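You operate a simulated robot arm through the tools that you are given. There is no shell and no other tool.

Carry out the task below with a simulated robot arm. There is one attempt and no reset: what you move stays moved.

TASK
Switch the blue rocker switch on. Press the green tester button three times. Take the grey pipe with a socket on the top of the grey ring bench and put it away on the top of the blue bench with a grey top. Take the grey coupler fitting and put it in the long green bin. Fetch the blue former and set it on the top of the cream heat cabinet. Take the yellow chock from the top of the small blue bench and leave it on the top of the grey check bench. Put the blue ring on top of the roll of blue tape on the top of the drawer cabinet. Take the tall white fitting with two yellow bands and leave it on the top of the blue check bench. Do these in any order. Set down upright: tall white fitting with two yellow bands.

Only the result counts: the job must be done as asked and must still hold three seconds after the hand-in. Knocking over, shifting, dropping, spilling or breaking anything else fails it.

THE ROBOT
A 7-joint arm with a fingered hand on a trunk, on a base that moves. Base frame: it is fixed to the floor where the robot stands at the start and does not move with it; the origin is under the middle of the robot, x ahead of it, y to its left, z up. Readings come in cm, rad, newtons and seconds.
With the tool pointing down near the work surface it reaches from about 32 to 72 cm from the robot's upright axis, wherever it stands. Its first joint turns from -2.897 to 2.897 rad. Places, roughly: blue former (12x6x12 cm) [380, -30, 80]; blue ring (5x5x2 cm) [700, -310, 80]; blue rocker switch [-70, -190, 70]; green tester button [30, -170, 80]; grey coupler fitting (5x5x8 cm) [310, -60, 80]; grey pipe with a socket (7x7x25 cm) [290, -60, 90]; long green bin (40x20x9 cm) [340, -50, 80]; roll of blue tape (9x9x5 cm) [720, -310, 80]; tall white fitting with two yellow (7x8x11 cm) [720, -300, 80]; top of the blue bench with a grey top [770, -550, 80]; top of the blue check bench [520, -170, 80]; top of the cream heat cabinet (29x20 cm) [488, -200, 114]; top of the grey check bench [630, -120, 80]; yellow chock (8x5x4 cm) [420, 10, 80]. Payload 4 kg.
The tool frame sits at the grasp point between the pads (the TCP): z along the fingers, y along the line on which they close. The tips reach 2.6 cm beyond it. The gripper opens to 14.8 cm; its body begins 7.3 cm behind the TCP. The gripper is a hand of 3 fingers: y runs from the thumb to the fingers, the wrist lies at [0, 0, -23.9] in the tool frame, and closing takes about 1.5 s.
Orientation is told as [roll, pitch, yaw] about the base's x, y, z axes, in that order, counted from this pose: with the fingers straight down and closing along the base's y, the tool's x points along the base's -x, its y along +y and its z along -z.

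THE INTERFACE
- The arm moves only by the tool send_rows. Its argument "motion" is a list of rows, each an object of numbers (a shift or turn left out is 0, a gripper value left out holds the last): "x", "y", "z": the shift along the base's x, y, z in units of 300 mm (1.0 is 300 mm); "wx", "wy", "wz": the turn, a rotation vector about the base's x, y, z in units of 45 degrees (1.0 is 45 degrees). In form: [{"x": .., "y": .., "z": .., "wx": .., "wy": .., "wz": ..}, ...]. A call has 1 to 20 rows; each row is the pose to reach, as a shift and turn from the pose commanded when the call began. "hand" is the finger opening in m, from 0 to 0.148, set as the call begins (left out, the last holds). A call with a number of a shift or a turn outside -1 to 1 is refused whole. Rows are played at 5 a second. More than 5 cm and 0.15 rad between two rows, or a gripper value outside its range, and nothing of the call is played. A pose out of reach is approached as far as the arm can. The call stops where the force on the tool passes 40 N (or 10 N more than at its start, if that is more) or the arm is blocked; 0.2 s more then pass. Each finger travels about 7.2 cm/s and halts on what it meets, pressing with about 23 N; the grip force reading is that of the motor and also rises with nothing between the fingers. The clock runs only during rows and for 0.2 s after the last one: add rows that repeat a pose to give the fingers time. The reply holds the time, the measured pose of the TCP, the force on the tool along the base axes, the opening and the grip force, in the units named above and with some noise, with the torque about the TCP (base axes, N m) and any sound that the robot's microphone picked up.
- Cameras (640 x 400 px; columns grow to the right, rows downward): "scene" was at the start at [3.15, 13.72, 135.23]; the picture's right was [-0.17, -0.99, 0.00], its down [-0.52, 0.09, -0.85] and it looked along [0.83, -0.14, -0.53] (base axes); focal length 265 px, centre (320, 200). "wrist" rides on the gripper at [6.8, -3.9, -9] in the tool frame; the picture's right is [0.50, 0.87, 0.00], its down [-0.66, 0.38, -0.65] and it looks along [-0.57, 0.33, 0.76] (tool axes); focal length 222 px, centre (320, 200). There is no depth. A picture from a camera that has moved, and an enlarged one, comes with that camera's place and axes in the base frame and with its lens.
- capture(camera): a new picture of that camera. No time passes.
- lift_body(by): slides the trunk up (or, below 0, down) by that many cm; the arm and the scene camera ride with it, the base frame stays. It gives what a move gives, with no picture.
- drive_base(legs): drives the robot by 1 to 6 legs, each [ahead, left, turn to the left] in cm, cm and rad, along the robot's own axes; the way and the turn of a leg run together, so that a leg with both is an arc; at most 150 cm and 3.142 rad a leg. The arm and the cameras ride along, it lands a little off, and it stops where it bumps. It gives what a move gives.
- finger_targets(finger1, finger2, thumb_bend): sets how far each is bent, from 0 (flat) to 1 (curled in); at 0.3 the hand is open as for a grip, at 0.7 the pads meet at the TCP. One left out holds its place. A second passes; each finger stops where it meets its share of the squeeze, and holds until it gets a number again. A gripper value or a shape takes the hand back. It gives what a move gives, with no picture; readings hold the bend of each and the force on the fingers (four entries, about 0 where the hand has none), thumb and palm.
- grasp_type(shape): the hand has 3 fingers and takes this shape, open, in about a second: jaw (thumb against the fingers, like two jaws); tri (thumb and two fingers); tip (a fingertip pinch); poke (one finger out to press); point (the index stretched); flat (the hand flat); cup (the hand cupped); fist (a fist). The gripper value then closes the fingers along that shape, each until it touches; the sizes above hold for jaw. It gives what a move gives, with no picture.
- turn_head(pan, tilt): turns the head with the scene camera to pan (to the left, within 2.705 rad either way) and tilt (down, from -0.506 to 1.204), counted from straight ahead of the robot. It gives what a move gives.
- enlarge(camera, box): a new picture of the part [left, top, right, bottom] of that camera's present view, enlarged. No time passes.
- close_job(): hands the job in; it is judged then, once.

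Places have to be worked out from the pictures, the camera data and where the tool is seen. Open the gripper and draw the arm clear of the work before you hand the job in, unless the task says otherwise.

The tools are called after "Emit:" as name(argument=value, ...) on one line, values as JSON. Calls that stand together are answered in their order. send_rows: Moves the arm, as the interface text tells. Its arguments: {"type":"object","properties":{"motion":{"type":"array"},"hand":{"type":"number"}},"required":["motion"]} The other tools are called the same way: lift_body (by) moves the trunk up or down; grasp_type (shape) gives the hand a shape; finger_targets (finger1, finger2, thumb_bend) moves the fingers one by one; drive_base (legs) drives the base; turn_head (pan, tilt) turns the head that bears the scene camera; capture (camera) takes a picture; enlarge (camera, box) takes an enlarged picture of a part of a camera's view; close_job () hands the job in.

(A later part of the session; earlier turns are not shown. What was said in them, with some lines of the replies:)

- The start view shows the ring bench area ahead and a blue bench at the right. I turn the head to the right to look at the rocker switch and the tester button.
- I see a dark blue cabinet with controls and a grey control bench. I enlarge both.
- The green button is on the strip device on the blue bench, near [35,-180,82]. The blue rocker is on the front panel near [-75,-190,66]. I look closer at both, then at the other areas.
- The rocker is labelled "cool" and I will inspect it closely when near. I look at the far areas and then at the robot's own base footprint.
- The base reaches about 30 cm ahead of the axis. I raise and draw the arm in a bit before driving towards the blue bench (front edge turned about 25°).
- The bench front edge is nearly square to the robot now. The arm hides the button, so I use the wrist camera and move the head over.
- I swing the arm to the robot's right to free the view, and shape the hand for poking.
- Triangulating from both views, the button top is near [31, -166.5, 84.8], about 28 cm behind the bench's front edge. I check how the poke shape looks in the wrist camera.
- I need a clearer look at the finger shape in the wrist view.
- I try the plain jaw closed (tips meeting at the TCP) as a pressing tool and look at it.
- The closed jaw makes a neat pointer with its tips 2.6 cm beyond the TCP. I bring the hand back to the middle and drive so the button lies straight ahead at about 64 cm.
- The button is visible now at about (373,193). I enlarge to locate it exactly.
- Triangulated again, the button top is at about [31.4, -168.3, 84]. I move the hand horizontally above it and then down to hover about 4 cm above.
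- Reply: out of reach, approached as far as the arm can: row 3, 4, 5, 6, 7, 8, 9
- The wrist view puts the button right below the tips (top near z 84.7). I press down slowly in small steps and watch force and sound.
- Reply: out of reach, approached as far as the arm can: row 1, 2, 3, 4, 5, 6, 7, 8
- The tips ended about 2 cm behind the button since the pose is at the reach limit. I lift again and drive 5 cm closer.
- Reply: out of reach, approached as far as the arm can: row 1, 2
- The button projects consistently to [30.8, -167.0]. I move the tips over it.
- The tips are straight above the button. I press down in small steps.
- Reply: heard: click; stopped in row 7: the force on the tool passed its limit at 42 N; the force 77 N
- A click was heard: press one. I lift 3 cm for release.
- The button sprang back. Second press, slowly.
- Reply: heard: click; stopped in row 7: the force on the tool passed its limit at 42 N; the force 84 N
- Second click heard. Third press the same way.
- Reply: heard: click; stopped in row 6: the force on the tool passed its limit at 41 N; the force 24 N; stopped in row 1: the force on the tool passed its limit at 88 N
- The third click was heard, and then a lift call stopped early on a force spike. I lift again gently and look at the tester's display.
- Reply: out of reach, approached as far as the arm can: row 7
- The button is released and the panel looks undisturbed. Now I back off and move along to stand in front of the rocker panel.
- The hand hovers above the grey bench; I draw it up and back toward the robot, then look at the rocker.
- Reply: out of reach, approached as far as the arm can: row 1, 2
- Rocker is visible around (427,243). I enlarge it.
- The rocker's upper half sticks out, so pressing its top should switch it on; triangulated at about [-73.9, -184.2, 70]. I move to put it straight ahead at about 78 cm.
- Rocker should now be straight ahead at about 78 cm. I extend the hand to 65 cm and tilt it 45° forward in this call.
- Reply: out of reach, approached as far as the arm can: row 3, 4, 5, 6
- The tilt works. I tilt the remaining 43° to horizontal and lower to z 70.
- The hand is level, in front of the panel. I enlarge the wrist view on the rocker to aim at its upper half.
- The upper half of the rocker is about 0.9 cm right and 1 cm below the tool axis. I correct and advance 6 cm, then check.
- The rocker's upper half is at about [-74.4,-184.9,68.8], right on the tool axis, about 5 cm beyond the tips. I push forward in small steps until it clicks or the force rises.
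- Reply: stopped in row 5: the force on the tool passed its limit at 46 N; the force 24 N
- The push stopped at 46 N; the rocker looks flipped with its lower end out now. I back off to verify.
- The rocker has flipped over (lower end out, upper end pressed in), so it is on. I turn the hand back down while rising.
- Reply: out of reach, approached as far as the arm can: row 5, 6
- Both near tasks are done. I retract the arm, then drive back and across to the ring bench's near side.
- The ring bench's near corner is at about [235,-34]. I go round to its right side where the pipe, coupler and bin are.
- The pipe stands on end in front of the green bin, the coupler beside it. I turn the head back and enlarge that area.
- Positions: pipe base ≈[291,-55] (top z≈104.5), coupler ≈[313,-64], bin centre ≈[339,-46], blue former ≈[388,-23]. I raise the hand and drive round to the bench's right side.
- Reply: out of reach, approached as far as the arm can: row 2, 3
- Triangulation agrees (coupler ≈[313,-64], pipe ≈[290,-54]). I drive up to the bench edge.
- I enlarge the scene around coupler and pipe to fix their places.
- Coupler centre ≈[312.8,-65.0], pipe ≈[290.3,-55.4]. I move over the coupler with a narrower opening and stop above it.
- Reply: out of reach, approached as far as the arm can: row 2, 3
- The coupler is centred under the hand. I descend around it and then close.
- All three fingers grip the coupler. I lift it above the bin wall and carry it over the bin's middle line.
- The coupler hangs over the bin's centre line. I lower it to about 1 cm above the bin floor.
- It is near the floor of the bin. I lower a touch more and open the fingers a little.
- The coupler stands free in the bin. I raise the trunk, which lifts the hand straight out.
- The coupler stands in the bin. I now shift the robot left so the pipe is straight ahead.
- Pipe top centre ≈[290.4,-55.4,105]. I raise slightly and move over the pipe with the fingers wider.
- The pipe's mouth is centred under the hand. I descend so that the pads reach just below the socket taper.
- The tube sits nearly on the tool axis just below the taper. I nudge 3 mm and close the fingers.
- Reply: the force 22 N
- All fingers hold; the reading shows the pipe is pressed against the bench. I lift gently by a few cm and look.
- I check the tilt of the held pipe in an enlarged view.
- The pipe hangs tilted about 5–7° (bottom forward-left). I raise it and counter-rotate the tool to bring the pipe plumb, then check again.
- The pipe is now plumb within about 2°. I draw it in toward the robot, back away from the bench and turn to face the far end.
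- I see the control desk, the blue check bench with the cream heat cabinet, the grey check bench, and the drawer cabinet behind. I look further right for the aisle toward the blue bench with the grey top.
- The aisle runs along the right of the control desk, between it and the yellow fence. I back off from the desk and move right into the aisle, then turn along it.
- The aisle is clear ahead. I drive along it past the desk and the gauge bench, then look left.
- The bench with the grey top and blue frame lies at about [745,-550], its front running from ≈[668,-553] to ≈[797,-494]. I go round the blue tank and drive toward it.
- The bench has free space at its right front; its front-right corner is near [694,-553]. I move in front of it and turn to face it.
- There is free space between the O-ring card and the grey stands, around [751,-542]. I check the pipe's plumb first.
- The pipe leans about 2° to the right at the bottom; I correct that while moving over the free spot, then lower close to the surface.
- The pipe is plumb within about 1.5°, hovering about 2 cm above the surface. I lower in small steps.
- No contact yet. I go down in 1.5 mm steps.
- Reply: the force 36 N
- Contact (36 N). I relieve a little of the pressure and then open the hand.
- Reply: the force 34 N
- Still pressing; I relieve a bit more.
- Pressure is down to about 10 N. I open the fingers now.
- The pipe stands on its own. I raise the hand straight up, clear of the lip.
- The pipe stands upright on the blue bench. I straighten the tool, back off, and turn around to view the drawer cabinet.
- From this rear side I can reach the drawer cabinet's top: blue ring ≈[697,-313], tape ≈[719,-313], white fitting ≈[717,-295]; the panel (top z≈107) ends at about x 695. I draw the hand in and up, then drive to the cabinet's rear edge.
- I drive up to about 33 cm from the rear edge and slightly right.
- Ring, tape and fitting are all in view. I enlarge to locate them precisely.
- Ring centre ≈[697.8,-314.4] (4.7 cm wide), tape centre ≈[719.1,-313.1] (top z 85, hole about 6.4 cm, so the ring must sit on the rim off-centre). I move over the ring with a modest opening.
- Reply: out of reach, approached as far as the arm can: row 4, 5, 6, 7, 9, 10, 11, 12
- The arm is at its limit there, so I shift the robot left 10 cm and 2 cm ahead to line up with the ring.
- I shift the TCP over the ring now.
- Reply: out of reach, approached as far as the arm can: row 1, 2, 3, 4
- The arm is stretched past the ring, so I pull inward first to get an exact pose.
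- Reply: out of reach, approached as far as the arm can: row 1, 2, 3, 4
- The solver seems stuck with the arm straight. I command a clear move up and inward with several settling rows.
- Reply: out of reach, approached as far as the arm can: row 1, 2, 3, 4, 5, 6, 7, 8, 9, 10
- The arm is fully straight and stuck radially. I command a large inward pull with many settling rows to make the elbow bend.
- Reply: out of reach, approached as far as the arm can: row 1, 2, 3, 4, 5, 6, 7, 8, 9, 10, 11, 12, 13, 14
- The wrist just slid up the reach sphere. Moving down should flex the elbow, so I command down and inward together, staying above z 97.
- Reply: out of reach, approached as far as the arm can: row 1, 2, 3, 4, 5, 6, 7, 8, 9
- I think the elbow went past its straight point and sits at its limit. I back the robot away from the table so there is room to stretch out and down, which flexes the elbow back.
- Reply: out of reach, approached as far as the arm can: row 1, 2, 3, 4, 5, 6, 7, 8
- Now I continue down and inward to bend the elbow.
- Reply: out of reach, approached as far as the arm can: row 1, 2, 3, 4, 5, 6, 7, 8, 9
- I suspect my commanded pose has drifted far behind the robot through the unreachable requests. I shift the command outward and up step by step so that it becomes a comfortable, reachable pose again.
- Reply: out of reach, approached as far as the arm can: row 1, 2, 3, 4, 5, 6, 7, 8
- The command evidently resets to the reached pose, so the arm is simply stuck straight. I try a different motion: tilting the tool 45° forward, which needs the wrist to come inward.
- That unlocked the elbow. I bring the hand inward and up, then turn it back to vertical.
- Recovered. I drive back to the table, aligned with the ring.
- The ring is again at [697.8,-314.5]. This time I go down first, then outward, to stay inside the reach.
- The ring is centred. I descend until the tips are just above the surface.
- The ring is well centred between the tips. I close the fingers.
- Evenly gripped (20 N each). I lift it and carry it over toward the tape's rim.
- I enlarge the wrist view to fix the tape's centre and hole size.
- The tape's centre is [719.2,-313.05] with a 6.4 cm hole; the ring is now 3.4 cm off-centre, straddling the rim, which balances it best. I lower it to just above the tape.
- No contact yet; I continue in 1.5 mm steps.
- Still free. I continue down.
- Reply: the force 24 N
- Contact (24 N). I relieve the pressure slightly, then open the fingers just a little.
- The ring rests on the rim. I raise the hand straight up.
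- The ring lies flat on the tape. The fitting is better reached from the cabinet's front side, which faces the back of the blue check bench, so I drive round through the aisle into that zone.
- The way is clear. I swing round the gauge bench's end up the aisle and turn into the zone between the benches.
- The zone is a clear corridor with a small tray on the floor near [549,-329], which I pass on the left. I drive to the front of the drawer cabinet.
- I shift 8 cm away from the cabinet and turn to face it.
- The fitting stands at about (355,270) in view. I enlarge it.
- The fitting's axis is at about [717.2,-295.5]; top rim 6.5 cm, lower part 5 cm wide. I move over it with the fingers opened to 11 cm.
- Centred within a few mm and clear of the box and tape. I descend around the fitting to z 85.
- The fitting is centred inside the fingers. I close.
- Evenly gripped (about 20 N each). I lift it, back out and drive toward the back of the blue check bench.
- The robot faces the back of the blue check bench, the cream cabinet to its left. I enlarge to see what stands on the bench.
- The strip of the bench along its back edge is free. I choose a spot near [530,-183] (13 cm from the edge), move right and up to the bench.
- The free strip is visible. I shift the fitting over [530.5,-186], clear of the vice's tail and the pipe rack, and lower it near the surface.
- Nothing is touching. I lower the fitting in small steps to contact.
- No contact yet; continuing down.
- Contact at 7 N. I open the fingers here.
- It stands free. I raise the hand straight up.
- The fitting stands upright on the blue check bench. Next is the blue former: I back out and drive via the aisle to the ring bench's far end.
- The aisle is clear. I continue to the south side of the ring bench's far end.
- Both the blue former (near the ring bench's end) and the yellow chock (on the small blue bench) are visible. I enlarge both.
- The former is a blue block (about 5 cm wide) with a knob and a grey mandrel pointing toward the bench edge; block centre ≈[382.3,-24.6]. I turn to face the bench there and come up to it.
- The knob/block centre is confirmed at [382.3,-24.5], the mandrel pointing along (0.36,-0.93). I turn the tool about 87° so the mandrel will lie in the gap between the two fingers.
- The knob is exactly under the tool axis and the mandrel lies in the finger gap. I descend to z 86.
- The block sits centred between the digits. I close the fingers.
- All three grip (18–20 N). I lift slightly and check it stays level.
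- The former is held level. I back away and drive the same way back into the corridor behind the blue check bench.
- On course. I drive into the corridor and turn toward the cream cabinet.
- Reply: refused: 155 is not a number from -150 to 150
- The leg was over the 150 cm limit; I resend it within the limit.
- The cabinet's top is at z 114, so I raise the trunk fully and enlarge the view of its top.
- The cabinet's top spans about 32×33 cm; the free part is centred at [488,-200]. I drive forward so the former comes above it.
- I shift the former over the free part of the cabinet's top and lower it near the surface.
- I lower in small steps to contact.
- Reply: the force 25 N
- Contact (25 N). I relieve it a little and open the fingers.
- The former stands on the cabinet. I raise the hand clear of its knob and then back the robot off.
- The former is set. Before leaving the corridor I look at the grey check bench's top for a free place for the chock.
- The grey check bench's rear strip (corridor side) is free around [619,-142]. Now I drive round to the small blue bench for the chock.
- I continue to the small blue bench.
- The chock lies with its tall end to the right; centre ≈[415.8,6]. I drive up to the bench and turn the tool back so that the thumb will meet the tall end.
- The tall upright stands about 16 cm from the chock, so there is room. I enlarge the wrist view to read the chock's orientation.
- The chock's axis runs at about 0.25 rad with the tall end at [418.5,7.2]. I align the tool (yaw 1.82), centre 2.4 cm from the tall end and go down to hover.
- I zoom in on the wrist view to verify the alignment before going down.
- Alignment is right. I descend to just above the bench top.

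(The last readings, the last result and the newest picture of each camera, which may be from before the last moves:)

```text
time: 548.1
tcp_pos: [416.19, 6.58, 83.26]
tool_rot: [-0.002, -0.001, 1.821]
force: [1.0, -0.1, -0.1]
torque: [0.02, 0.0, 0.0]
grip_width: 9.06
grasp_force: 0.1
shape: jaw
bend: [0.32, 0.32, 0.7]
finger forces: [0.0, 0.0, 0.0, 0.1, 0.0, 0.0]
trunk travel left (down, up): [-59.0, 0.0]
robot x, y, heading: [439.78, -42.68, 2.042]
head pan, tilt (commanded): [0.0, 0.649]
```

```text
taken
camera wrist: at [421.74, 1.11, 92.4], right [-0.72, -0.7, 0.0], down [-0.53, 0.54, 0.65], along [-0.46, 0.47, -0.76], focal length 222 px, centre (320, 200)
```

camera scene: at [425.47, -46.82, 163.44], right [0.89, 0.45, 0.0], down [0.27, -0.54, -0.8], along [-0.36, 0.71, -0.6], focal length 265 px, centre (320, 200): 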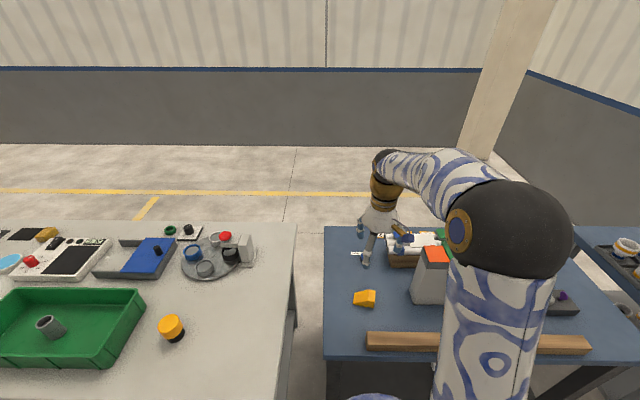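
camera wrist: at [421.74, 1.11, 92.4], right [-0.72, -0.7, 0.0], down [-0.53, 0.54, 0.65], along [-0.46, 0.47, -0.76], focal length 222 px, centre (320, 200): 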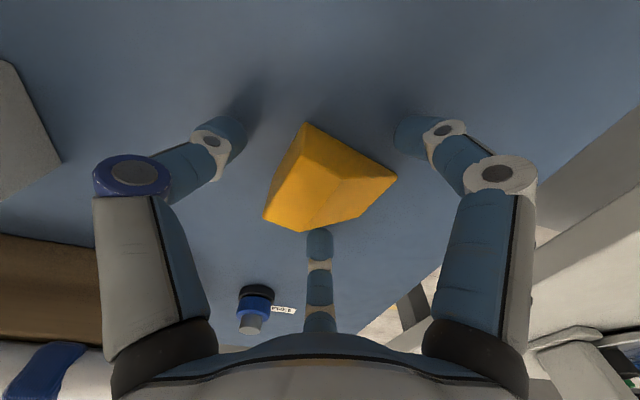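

The digits surround the chock. I close.

Emit:
send_rows(motion=[{"z": 0}, {"z": 0}, {"z": 0}, {"z": 0}, {"z": 0}, {"z": 0}, {"z": 0}], hand=0.0)

Emit:
capture(camera="wrist")

```text
time: 549.7
tcp_pos: [416.34, 6.58, 83.23]
tool_rot: [0.0, 0.001, 1.82]
force: [-0.2, -0.3, 0.2]
torque: [0.02, 0.02, 0.01]
grip_width: 4.4
grasp_force: 22.8
shape: jaw
bend: [0.77, 0.77, 0.7]
finger forces: [18.5, 18.2, 0.1, 0.0, 20.3, 0.0]
trunk travel left (down, up): [-59.0, 0.0]
robot x, y, heading: [440.35, -42.62, 2.041]
head pan, tilt (commanded): [0.0, 0.649]
```

```text
taken
camera wrist: at [421.74, 1.1, 92.41], right [-0.72, -0.7, 0.0], down [-0.53, 0.54, 0.65], along [-0.46, 0.47, -0.76], focal length 222 px, centre (320, 200)
```

wrist: 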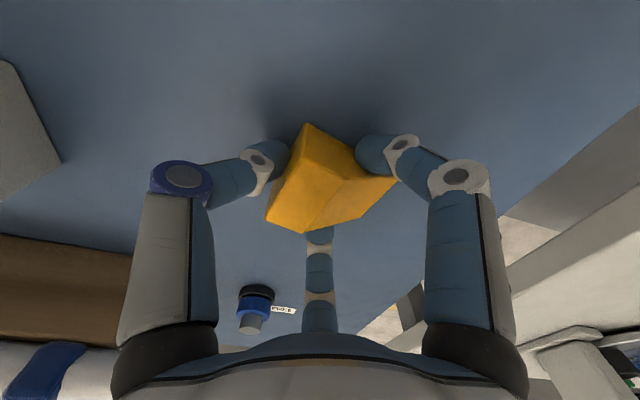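

Gripped evenly (18–20 N). I lift it slowly and check.

Emit:
send_rows(motion=[{"z": 0.04}, {"z": 0.1}, {"z": 0.2}, {"z": 0.34}, {"z": 0.48}, {"z": 0.62}, {"z": 0.75}])

Emit:
capture(camera="wrist")

Emit:
capture(camera="scene")

```text
time: 551.3
tcp_pos: [416.35, 6.32, 105.85]
tool_rot: [0.0, -0.001, 1.821]
force: [0.5, 1.1, 0.0]
torque: [-0.01, -0.02, 0.01]
grip_width: 4.37
grasp_force: 22.9
shape: jaw
bend: [0.77, 0.77, 0.7]
finger forces: [18.5, 18.2, 0.0, 0.0, 19.9, 0.0]
trunk travel left (down, up): [-59.0, 0.0]
robot x, y, heading: [439.81, -42.73, 2.039]
head pan, tilt (commanded): [0.0, 0.649]
```

```text
taken
camera wrist: at [421.87, 1.0, 114.99], right [-0.72, -0.7, 0.0], down [-0.53, 0.54, 0.65], along [-0.46, 0.47, -0.76], focal length 222 px, centre (320, 200)
```

wrist: 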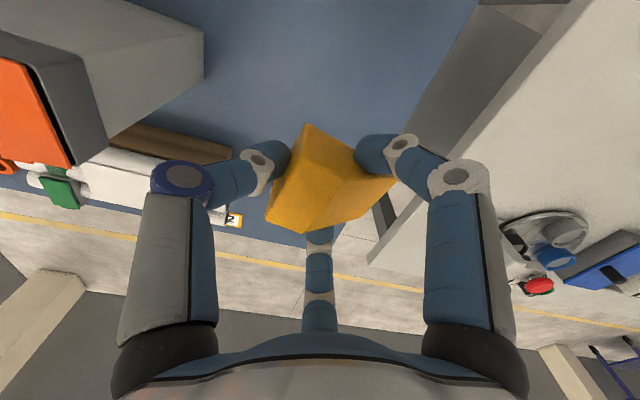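

```text
taken
camera scene: at [425.49, -46.86, 163.44], right [0.89, 0.45, 0.0], down [0.27, -0.54, -0.8], along [-0.36, 0.71, -0.6], focal length 265 px, centre (320, 200)
```

scene: 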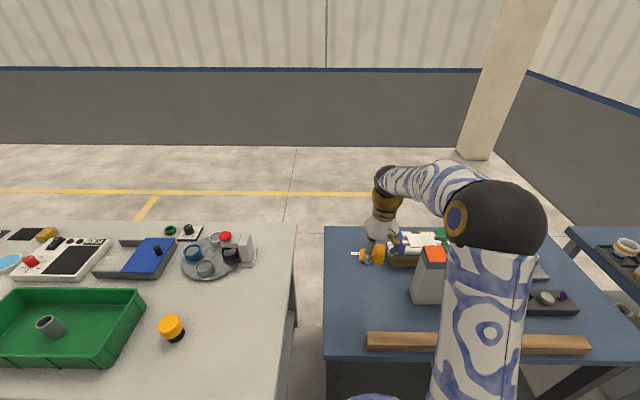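

The chock is held firmly. I drive back around into the corridor toward the grey check bench.

Emit:
drive_base(legs=[[-22, 0, 0], [0, 0, 1.713], [132, 0, 0], [0, 0, 0.284], [115, 0, 0], [0, 0, 1.075]])

Emit:
turn_head(pan=0.0, tilt=0.4)

Emit:
capture(camera="scene")

```text
time: 572.7
tcp_pos: [301.49, -287.47, 105.74]
tool_rot: [-0.001, 0.0, -1.326]
force: [-0.2, -0.5, -1.6]
torque: [-0.02, 0.03, 0.05]
grip_width: 4.29
grasp_force: 23.2
shape: jaw
bend: [0.77, 0.77, 0.7]
finger forces: [17.8, 18.0, 0.1, 0.0, 19.8, 0.1]
trunk travel left (down, up): [-59.0, 0.0]
robot x, y, heading: [278.28, -238.77, -1.107]
head pan, tilt (commanded): [0.0, 0.649]
```

```text
time: 573.5
tcp_pos: [301.52, -287.63, 105.78]
tool_rot: [-0.001, -0.001, -1.329]
force: [0.7, 0.8, -1.3]
torque: [0.0, -0.02, -0.01]
grip_width: 4.29
grasp_force: 22.9
shape: jaw
bend: [0.77, 0.77, 0.7]
finger forces: [17.8, 18.1, 0.0, 0.0, 19.8, 0.0]
trunk travel left (down, up): [-59.0, 0.0]
robot x, y, heading: [278.38, -238.43, -1.1]
head pan, tilt (commanded): [0.0, 0.4]
```

```text
taken
camera scene: at [293.66, -234.44, 165.69], right [-0.9, -0.45, 0.0], down [-0.17, 0.35, -0.92], along [0.41, -0.82, -0.39], focal length 265 px, centre (320, 200)
```

scene: 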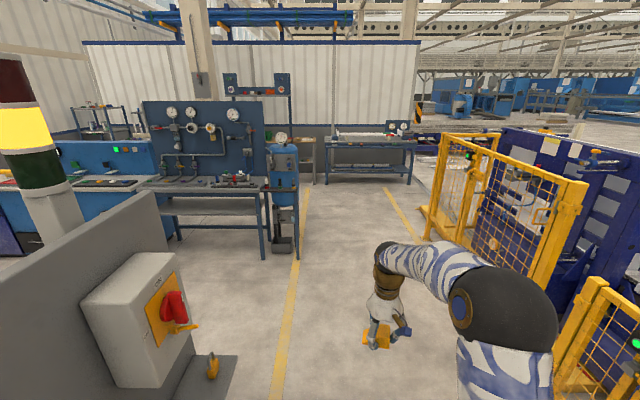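

I adjust the heading slightly away from the desk's side shelf and continue into the corridor.

Emit:
drive_base(legs=[[0, 0, -0.1], [140, 0, 0], [0, 0, 1.68], [125, 0, 0], [124, 0, 0]])

Emit:
turn_head(pan=0.3, tilt=0.45)

Emit:
capture(camera="scene")

```text
time: 597.2
tcp_pos: [590.38, -202.78, 105.76]
tool_rot: [-0.001, -0.001, 0.353]
force: [0.0, -0.7, -1.2]
torque: [0.0, 0.02, 0.03]
grip_width: 4.26
grasp_force: 23.0
shape: jaw
bend: [0.77, 0.77, 0.7]
finger forces: [17.6, 18.1, 0.1, 0.0, 19.6, 0.0]
trunk travel left (down, up): [-59.0, 0.0]
robot x, y, heading: [544.27, -231.21, 0.566]
head pan, tilt (commanded): [0.0, 0.4]
```

```text
time: 598.0
tcp_pos: [590.48, -202.69, 105.76]
tool_rot: [0.0, -0.001, 0.353]
force: [0.2, -0.2, -0.3]
torque: [-0.02, 0.01, -0.01]
grip_width: 4.28
grasp_force: 23.0
shape: jaw
bend: [0.77, 0.77, 0.7]
finger forces: [17.8, 18.0, 0.1, 0.0, 19.5, 0.1]
trunk travel left (down, up): [-59.0, 0.0]
robot x, y, heading: [543.91, -231.16, 0.57]
head pan, tilt (commanded): [0.3, 0.45]
```

```text
taken
camera scene: at [537.07, -214.47, 165.23], right [0.76, -0.64, 0.0], down [-0.28, -0.33, -0.9], along [0.58, 0.69, -0.44], focal length 265 px, centre (320, 200)
```

scene: 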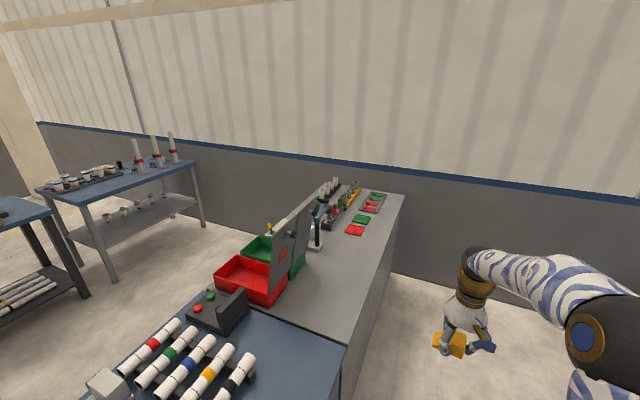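

The rear strip of the grey check bench is free. I move further along and turn to face it.

Emit:
drive_base(legs=[[0, 0, -0.3], [102, 0, 0], [0, 0, 1.75]])

Emit:
turn_head(pan=0.0, tilt=0.6)

Emit:
capture(camera="scene")

```text
time: 608.5
tcp_pos: [620.49, -153.25, 105.78]
tool_rot: [0.0, 0.001, 1.799]
force: [-1.0, -0.4, -1.4]
torque: [0.0, 0.02, -0.03]
grip_width: 4.23
grasp_force: 22.6
shape: jaw
bend: [0.77, 0.77, 0.7]
finger forces: [17.4, 17.9, 0.1, 0.1, 19.6, 0.0]
trunk travel left (down, up): [-59.0, 0.0]
robot x, y, heading: [642.86, -203.1, 2.017]
head pan, tilt (commanded): [0.3, 0.45]
```

```text
time: 609.2
tcp_pos: [620.63, -153.34, 105.81]
tool_rot: [-0.002, 0.0, 1.8]
force: [1.8, 0.0, -0.9]
torque: [0.01, 0.0, 0.02]
grip_width: 4.27
grasp_force: 22.7
shape: jaw
bend: [0.77, 0.77, 0.7]
finger forces: [17.2, 17.9, 0.0, 0.0, 19.4, 0.0]
trunk travel left (down, up): [-59.0, 0.0]
robot x, y, heading: [643.18, -202.87, 2.013]
head pan, tilt (commanded): [0.0, 0.6]
```

```text
taken
camera scene: at [628.48, -206.65, 163.87], right [0.9, 0.43, 0.0], down [0.24, -0.51, -0.83], along [-0.36, 0.74, -0.56], focal length 265 px, centre (320, 200)
```

scene: 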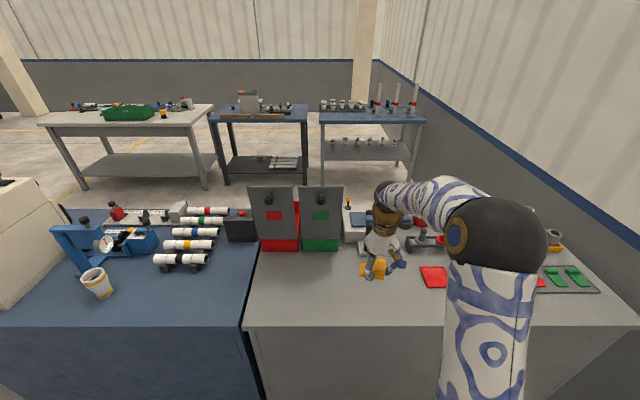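

Free area right below the held chock's next position. I drive 12 cm forward and check.

Emit:
drive_base(legs=[[12, 0, 0]])

Emit:
capture(camera="wrist")

Emit:
capture(camera="scene")

```text
time: 610.5
tcp_pos: [615.29, -142.58, 105.66]
tool_rot: [0.0, 0.001, 1.8]
force: [0.4, -0.3, -0.6]
torque: [-0.01, 0.01, -0.01]
grip_width: 4.27
grasp_force: 23.0
shape: jaw
bend: [0.77, 0.77, 0.7]
finger forces: [17.4, 17.9, 0.0, 0.1, 19.6, 0.0]
trunk travel left (down, up): [-59.0, 0.0]
robot x, y, heading: [637.8, -192.28, 2.016]
head pan, tilt (commanded): [0.0, 0.6]
```

```text
taken
camera wrist: at [620.69, -148.23, 114.9], right [-0.73, -0.69, 0.0], down [-0.52, 0.55, 0.65], along [-0.45, 0.48, -0.76], focal length 222 px, centre (320, 200)
```

wrist: 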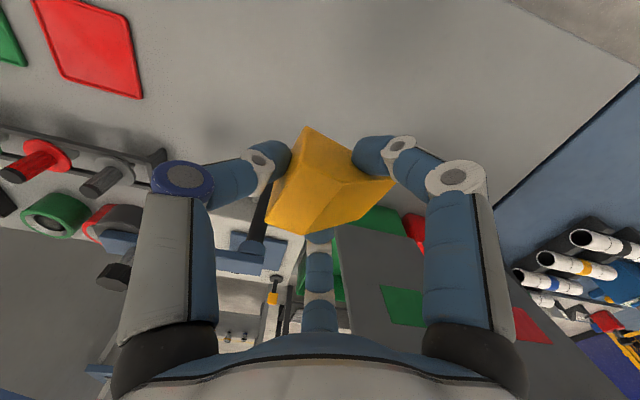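

```text
taken
camera scene: at [623.33, -195.96, 163.86], right [0.9, 0.43, 0.0], down [0.25, -0.51, -0.82], along [-0.36, 0.74, -0.57], focal length 265 px, centre (320, 200)
```

scene: 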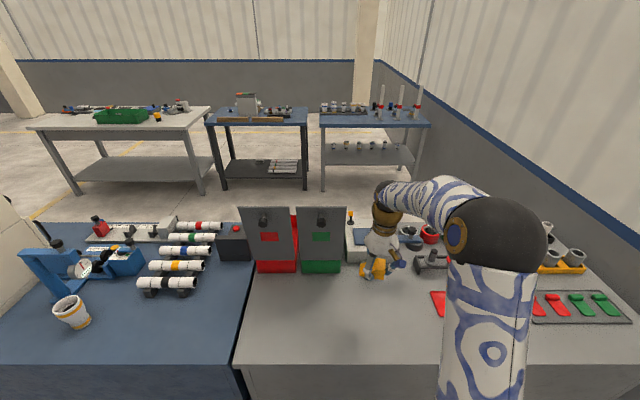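

The gauge stand's post is about 19 cm from the chock; I move 2 cm toward the edge and lower straight down to just above the bench.

Emit:
send_rows(motion=[{"x": 0.03, "y": -0.06}, {"x": 0.03, "y": -0.06, "z": -0.14}, {"x": 0.03, "y": -0.06, "z": -0.28}, {"x": 0.03, "y": -0.06, "z": -0.42}, {"x": 0.03, "y": -0.06, "z": -0.56}, {"x": 0.03, "y": -0.06, "z": -0.66}, {"x": 0.03, "y": -0.06, "z": -0.7}, {"x": 0.03, "y": -0.06, "z": -0.7}])

Emit:
enlarge(camera="scene", box=[300, 200, 480, 360])

Emit:
capture(camera="wrist")

```text
time: 612.3
tcp_pos: [616.19, -144.71, 84.81]
tool_rot: [0.0, -0.001, 1.8]
force: [1.0, 1.1, -1.3]
torque: [0.02, -0.01, -0.01]
grip_width: 4.22
grasp_force: 23.3
shape: jaw
bend: [0.77, 0.77, 0.7]
finger forces: [17.4, 17.9, 0.0, 0.0, 19.1, 0.1]
trunk travel left (down, up): [-59.0, 0.0]
robot x, y, heading: [638.12, -191.93, 2.02]
head pan, tilt (commanded): [0.0, 0.6]
```

```text
2.50 times, centred on (390, 280) of scene
camera zoom: at [623.38, -196.07, 163.87], right [0.9, 0.43, 0.0], down [0.25, -0.51, -0.82], along [-0.36, 0.74, -0.57], focal length 663 px, centre (145, 0)
```

zoom: 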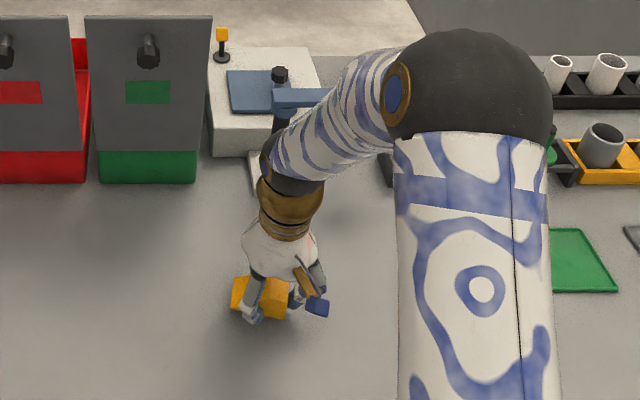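

```text
taken
camera wrist: at [621.58, -150.17, 93.99], right [-0.73, -0.69, 0.0], down [-0.52, 0.55, 0.65], along [-0.45, 0.48, -0.76], focal length 222 px, centre (320, 200)
```

wrist: 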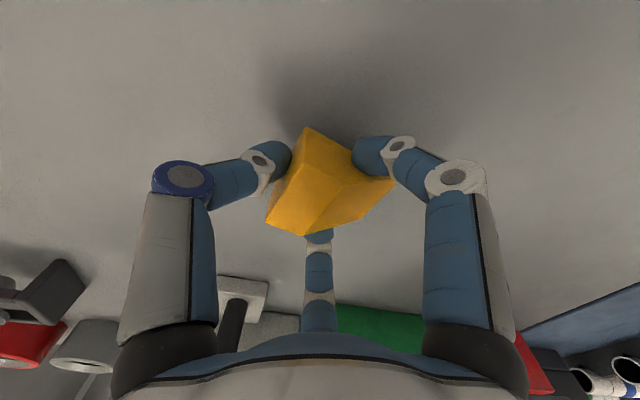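

Nothing touches. I lower the last bit in small steps.

Emit:
send_rows(motion=[{"z": -0.02}, {"z": -0.035}, {"z": -0.042}, {"z": -0.048}, {"z": -0.053}])

```text
time: 613.5
tcp_pos: [616.42, -144.6, 83.13]
tool_rot: [0.001, -0.001, 1.803]
force: [0.9, -0.6, -0.5]
torque: [0.02, -0.05, -0.02]
grip_width: 4.19
grasp_force: 23.0
shape: jaw
bend: [0.77, 0.77, 0.7]
finger forces: [17.6, 18.0, 0.1, 0.0, 19.0, 0.0]
trunk travel left (down, up): [-59.0, 0.0]
robot x, y, heading: [637.87, -192.18, 2.019]
head pan, tilt (commanded): [0.0, 0.6]
```

Emit:
send_rows(motion=[{"z": -0.005}, {"z": -0.01}, {"z": -0.014}])

```text
time: 614.3
tcp_pos: [616.3, -144.52, 82.99]
tool_rot: [0.004, -0.003, 1.801]
force: [2.6, 1.6, 25.0]
torque: [0.11, 0.0, 0.01]
grip_width: 4.32
grasp_force: 23.3
shape: jaw
bend: [0.78, 0.77, 0.71]
finger forces: [21.3, 21.3, 0.0, 0.1, 25.2, 0.0]
trunk travel left (down, up): [-59.0, 0.0]
robot x, y, heading: [638.07, -192.12, 2.025]
head pan, tilt (commanded): [0.0, 0.6]
```

The chock touches the bench (25 N). I relieve slightly and open the fingers.

Emit:
send_rows(motion=[{"z": 0.004}, {"z": 0.008}, {"z": 0.008}])

Emit:
send_rows(motion=[{"z": 0}, {"z": 0}, {"z": 0}, {"z": 0}, {"z": 0}, {"z": 0}, {"z": 0}], hand=0.09)

Emit:
send_rows(motion=[{"z": 0.05}, {"z": 0.15}, {"z": 0.28}, {"z": 0.42}, {"z": 0.56}, {"z": 0.7}])

Emit:
capture(camera="scene")

Emit:
capture(camera="wrist")

```text
time: 615.1
tcp_pos: [616.33, -144.73, 83.05]
tool_rot: [-0.001, 0.0, 1.801]
force: [1.0, 4.5, 11.4]
torque: [0.09, -0.02, 0.02]
grip_width: 4.31
grasp_force: 22.9
shape: jaw
bend: [0.78, 0.77, 0.71]
finger forces: [19.8, 21.2, 0.0, 0.1, 23.5, 0.1]
trunk travel left (down, up): [-59.0, 0.0]
robot x, y, heading: [637.97, -192.15, 2.021]
head pan, tilt (commanded): [0.0, 0.6]
```

```text
time: 616.7
tcp_pos: [616.3, -144.55, 82.88]
tool_rot: [0.001, 0.001, 1.801]
force: [0.4, 0.4, 0.0]
torque: [0.01, 0.05, 0.01]
grip_width: 8.93
grasp_force: 0.0
shape: jaw
bend: [0.32, 0.32, 0.7]
finger forces: [0.1, 0.1, 0.0, 0.1, 0.0, 0.1]
trunk travel left (down, up): [-59.0, 0.0]
robot x, y, heading: [638.19, -191.94, 2.019]
head pan, tilt (commanded): [0.0, 0.6]
```

```text
time: 618.1
tcp_pos: [616.5, -144.71, 104.13]
tool_rot: [0.001, 0.0, 1.804]
force: [0.9, 0.2, 0.0]
torque: [-0.02, -0.01, -0.02]
grip_width: 8.97
grasp_force: 0.0
shape: jaw
bend: [0.32, 0.32, 0.7]
finger forces: [0.1, 0.1, 0.0, 0.1, 0.1, 0.0]
trunk travel left (down, up): [-59.0, 0.0]
robot x, y, heading: [637.76, -192.35, 2.024]
head pan, tilt (commanded): [0.0, 0.6]
```

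```text
taken
camera scene: at [623.39, -196.12, 163.87], right [0.9, 0.43, 0.0], down [0.25, -0.51, -0.83], along [-0.36, 0.74, -0.56], focal length 265 px, centre (320, 200)
```

scene: 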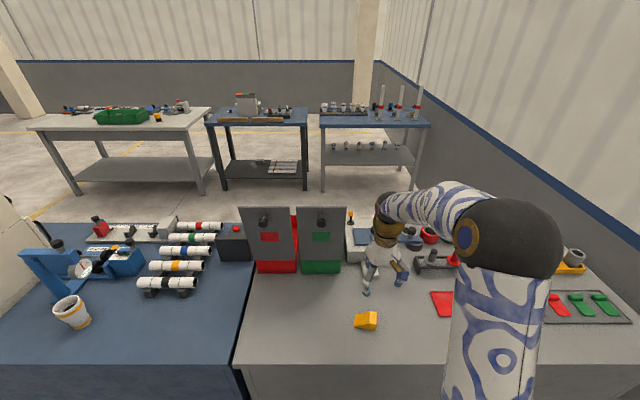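

```text
taken
camera wrist: at [621.83, -150.29, 113.33], right [-0.73, -0.69, 0.0], down [-0.52, 0.55, 0.65], along [-0.45, 0.48, -0.76], focal length 222 px, centre (320, 200)
```

wrist: 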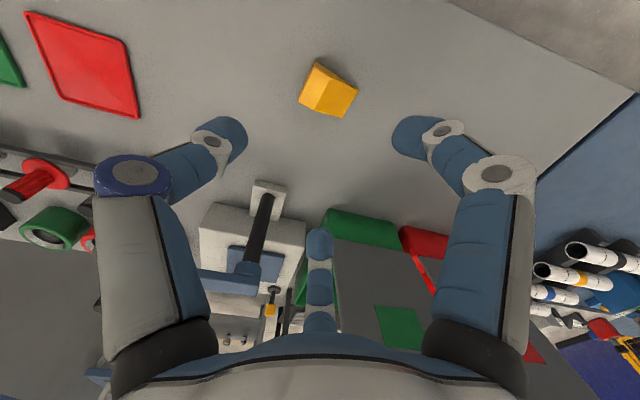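

The chock lies on the grey check bench. I back the robot clear and take a last look at the fitting, the former and the chock.

Emit:
drive_base(legs=[[-28, 0, 0]])

Emit:
turn_head(pan=0.6, tilt=0.45)

Emit:
capture(camera="scene")

Emit:
enlarge(camera="scene", box=[160, 100, 460, 300])

```text
time: 620.0
tcp_pos: [628.49, -170.27, 104.14]
tool_rot: [0.003, -0.002, 1.808]
force: [0.0, 0.0, -0.4]
torque: [0.01, 0.03, -0.03]
grip_width: 8.95
grasp_force: 0.0
shape: jaw
bend: [0.32, 0.32, 0.7]
finger forces: [0.0, 0.0, 0.1, 0.0, 0.1, 0.0]
trunk travel left (down, up): [-59.0, 0.0]
robot x, y, heading: [650.1, -217.64, 2.025]
head pan, tilt (commanded): [0.0, 0.6]
```

```text
time: 621.0
tcp_pos: [628.44, -170.2, 104.2]
tool_rot: [0.0, -0.002, 1.81]
force: [-0.1, 0.2, 0.4]
torque: [-0.01, 0.02, 0.0]
grip_width: 8.99
grasp_force: 0.2
shape: jaw
bend: [0.32, 0.32, 0.7]
finger forces: [0.0, 0.0, 0.1, 0.1, 0.0, 0.0]
trunk travel left (down, up): [-59.0, 0.0]
robot x, y, heading: [649.83, -217.66, 2.027]
head pan, tilt (commanded): [0.6, 0.45]
```

```text
taken
camera scene: at [631.66, -224.98, 165.22], right [0.49, 0.87, 0.0], down [0.38, -0.21, -0.9], along [-0.78, 0.44, -0.44], focal length 265 px, centre (320, 200)
```

scene: 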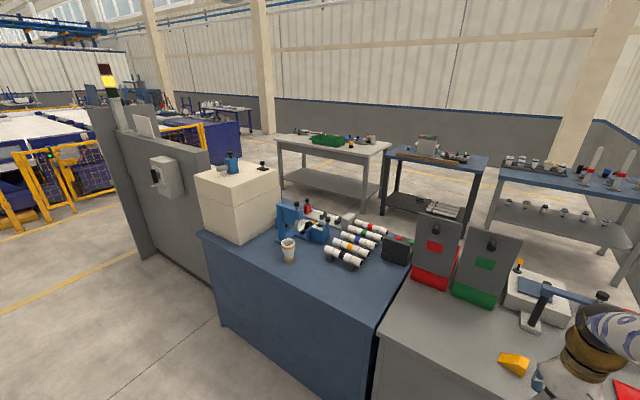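

```text
2.00 times, centred on (310, 200) of scene
camera zoom: at [631.66, -224.98, 165.22], right [0.49, 0.87, 0.0], down [0.38, -0.21, -0.9], along [-0.78, 0.44, -0.44], focal length 530 px, centre (340, 200)
```

zoom: 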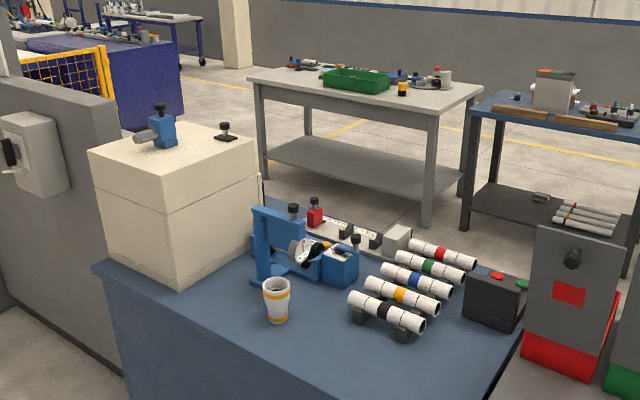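

Everything stands as intended: fitting upright, former on the cabinet, chock on the grey bench. I open the gripper fully with the arm clear of the work.

Emit:
send_rows(motion=[{"z": 0.02}, {"z": 0.05}, {"z": 0.05}, {"z": 0.05}, {"z": 0.05}, {"z": 0.05}], hand=0.14)

Emit:
drive_base(legs=[[0, 0, -1.0]])

Emit:
turn_head(pan=-2.0, tilt=0.35)

Emit:
capture(camera="scene")

```text
time: 622.4
tcp_pos: [628.52, -170.15, 105.58]
tool_rot: [0.0, 0.0, 1.809]
force: [0.0, 0.3, -0.7]
torque: [0.02, -0.01, 0.0]
grip_width: 13.99
grasp_force: 0.0
shape: jaw
bend: [0.26, 0.26, 0.29]
finger forces: [0.0, 0.0, 0.0, 0.0, 0.1, 0.1]
trunk travel left (down, up): [-59.0, 0.0]
robot x, y, heading: [650.1, -217.72, 2.023]
head pan, tilt (commanded): [0.6, 0.45]
```

```text
time: 625.4
tcp_pos: [679.0, -174.06, 105.5]
tool_rot: [-0.001, -0.002, 0.796]
force: [-0.4, 0.4, -0.4]
torque: [0.01, 0.02, -0.05]
grip_width: 13.99
grasp_force: 0.1
shape: jaw
bend: [0.26, 0.26, 0.29]
finger forces: [0.1, 0.0, 0.1, 0.0, 0.0, 0.1]
trunk travel left (down, up): [-59.0, 0.0]
robot x, y, heading: [650.1, -217.46, 1.016]
head pan, tilt (commanded): [0.6, 0.45]
```

```text
time: 627.7
tcp_pos: [679.03, -173.99, 105.52]
tool_rot: [0.0, 0.0, 0.796]
force: [0.7, 1.2, -1.0]
torque: [0.0, 0.01, 0.0]
grip_width: 14.0
grasp_force: 0.0
shape: jaw
bend: [0.26, 0.26, 0.29]
finger forces: [0.0, 0.0, 0.0, 0.0, 0.0, 0.1]
trunk travel left (down, up): [-59.0, 0.0]
robot x, y, heading: [650.4, -217.3, 1.013]
head pan, tilt (commanded): [-2.0, 0.351]
```

```text
taken
camera scene: at [639.74, -222.34, 166.15], right [-0.83, -0.55, 0.0], down [-0.19, 0.29, -0.94], along [0.52, -0.78, -0.34], focal length 265 px, centre (320, 200)
```

scene: 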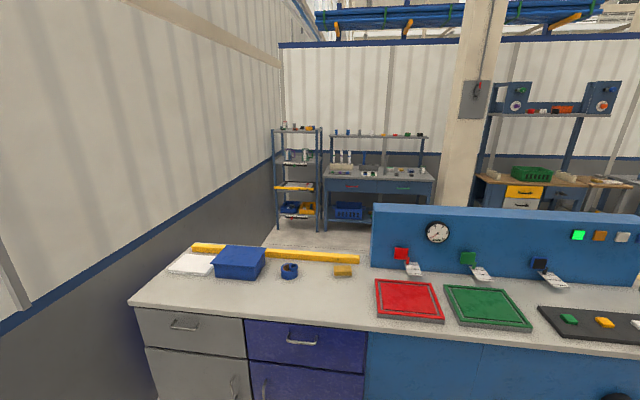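

Emit:
enlarge(camera="scene", box=[260, 120, 440, 290])

```text
2.35 times, centred on (350, 205) of scene
camera zoom: at [639.74, -222.34, 166.15], right [-0.83, -0.55, 0.0], down [-0.19, 0.29, -0.94], along [0.52, -0.78, -0.34], focal length 624 px, centre (249, 188)
```

zoom: 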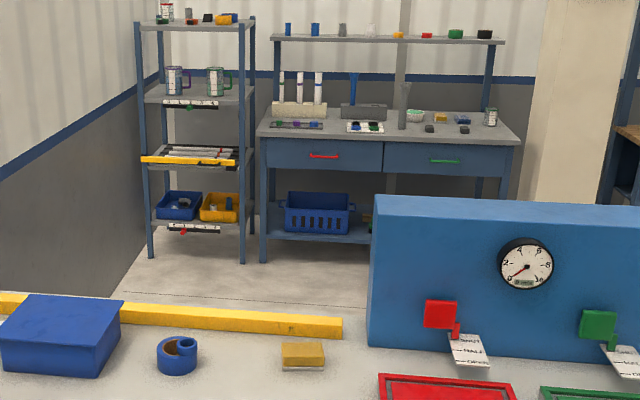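

The pipe still stands on the grey-topped blue bench and the ring still lies on the tape. The gripper is open and the arm is clear, so I hand the job in.

Emit:
close_job()

```text
The job is handed in.
```

I did all eight tasks and handed the job in. I have not seen the judgement. Two points below I could not fully confirm: the button count and which way the rocker counts as on.

| Task | Result |
|---|---|
| Blue rocker switch | I pressed the upper half in and the rocker flipped and stayed that way. It started with the upper half out, so I take this as on. |
| Green tester button | I heard three clicks, one per press. After the third press a lift stopped on a brief force spike with no further click, so I read it as exactly three. The tester's display stayed blank, so I could not check the count. |
| Grey pipe with a socket | It stands upright on the blue bench with the grey top, and was still standing in my last view. |
| Grey coupler fitting | It stands in the long green bin. |
| Blue former | It stands on the cream heat cabinet. |
| Yellow chock | It lies on the grey check bench, near its rear edge. |
| Blue ring | It rests on the rim of the tape roll, off-centre, because the roll's hole is wider than the ring. It was still in place in my last view. |
| Tall white fitting | It stands upright on the blue check bench. |

In the pictures I saw no other objects knocked over or moved. The gripper was open and the arm was clear of the work when I handed in.
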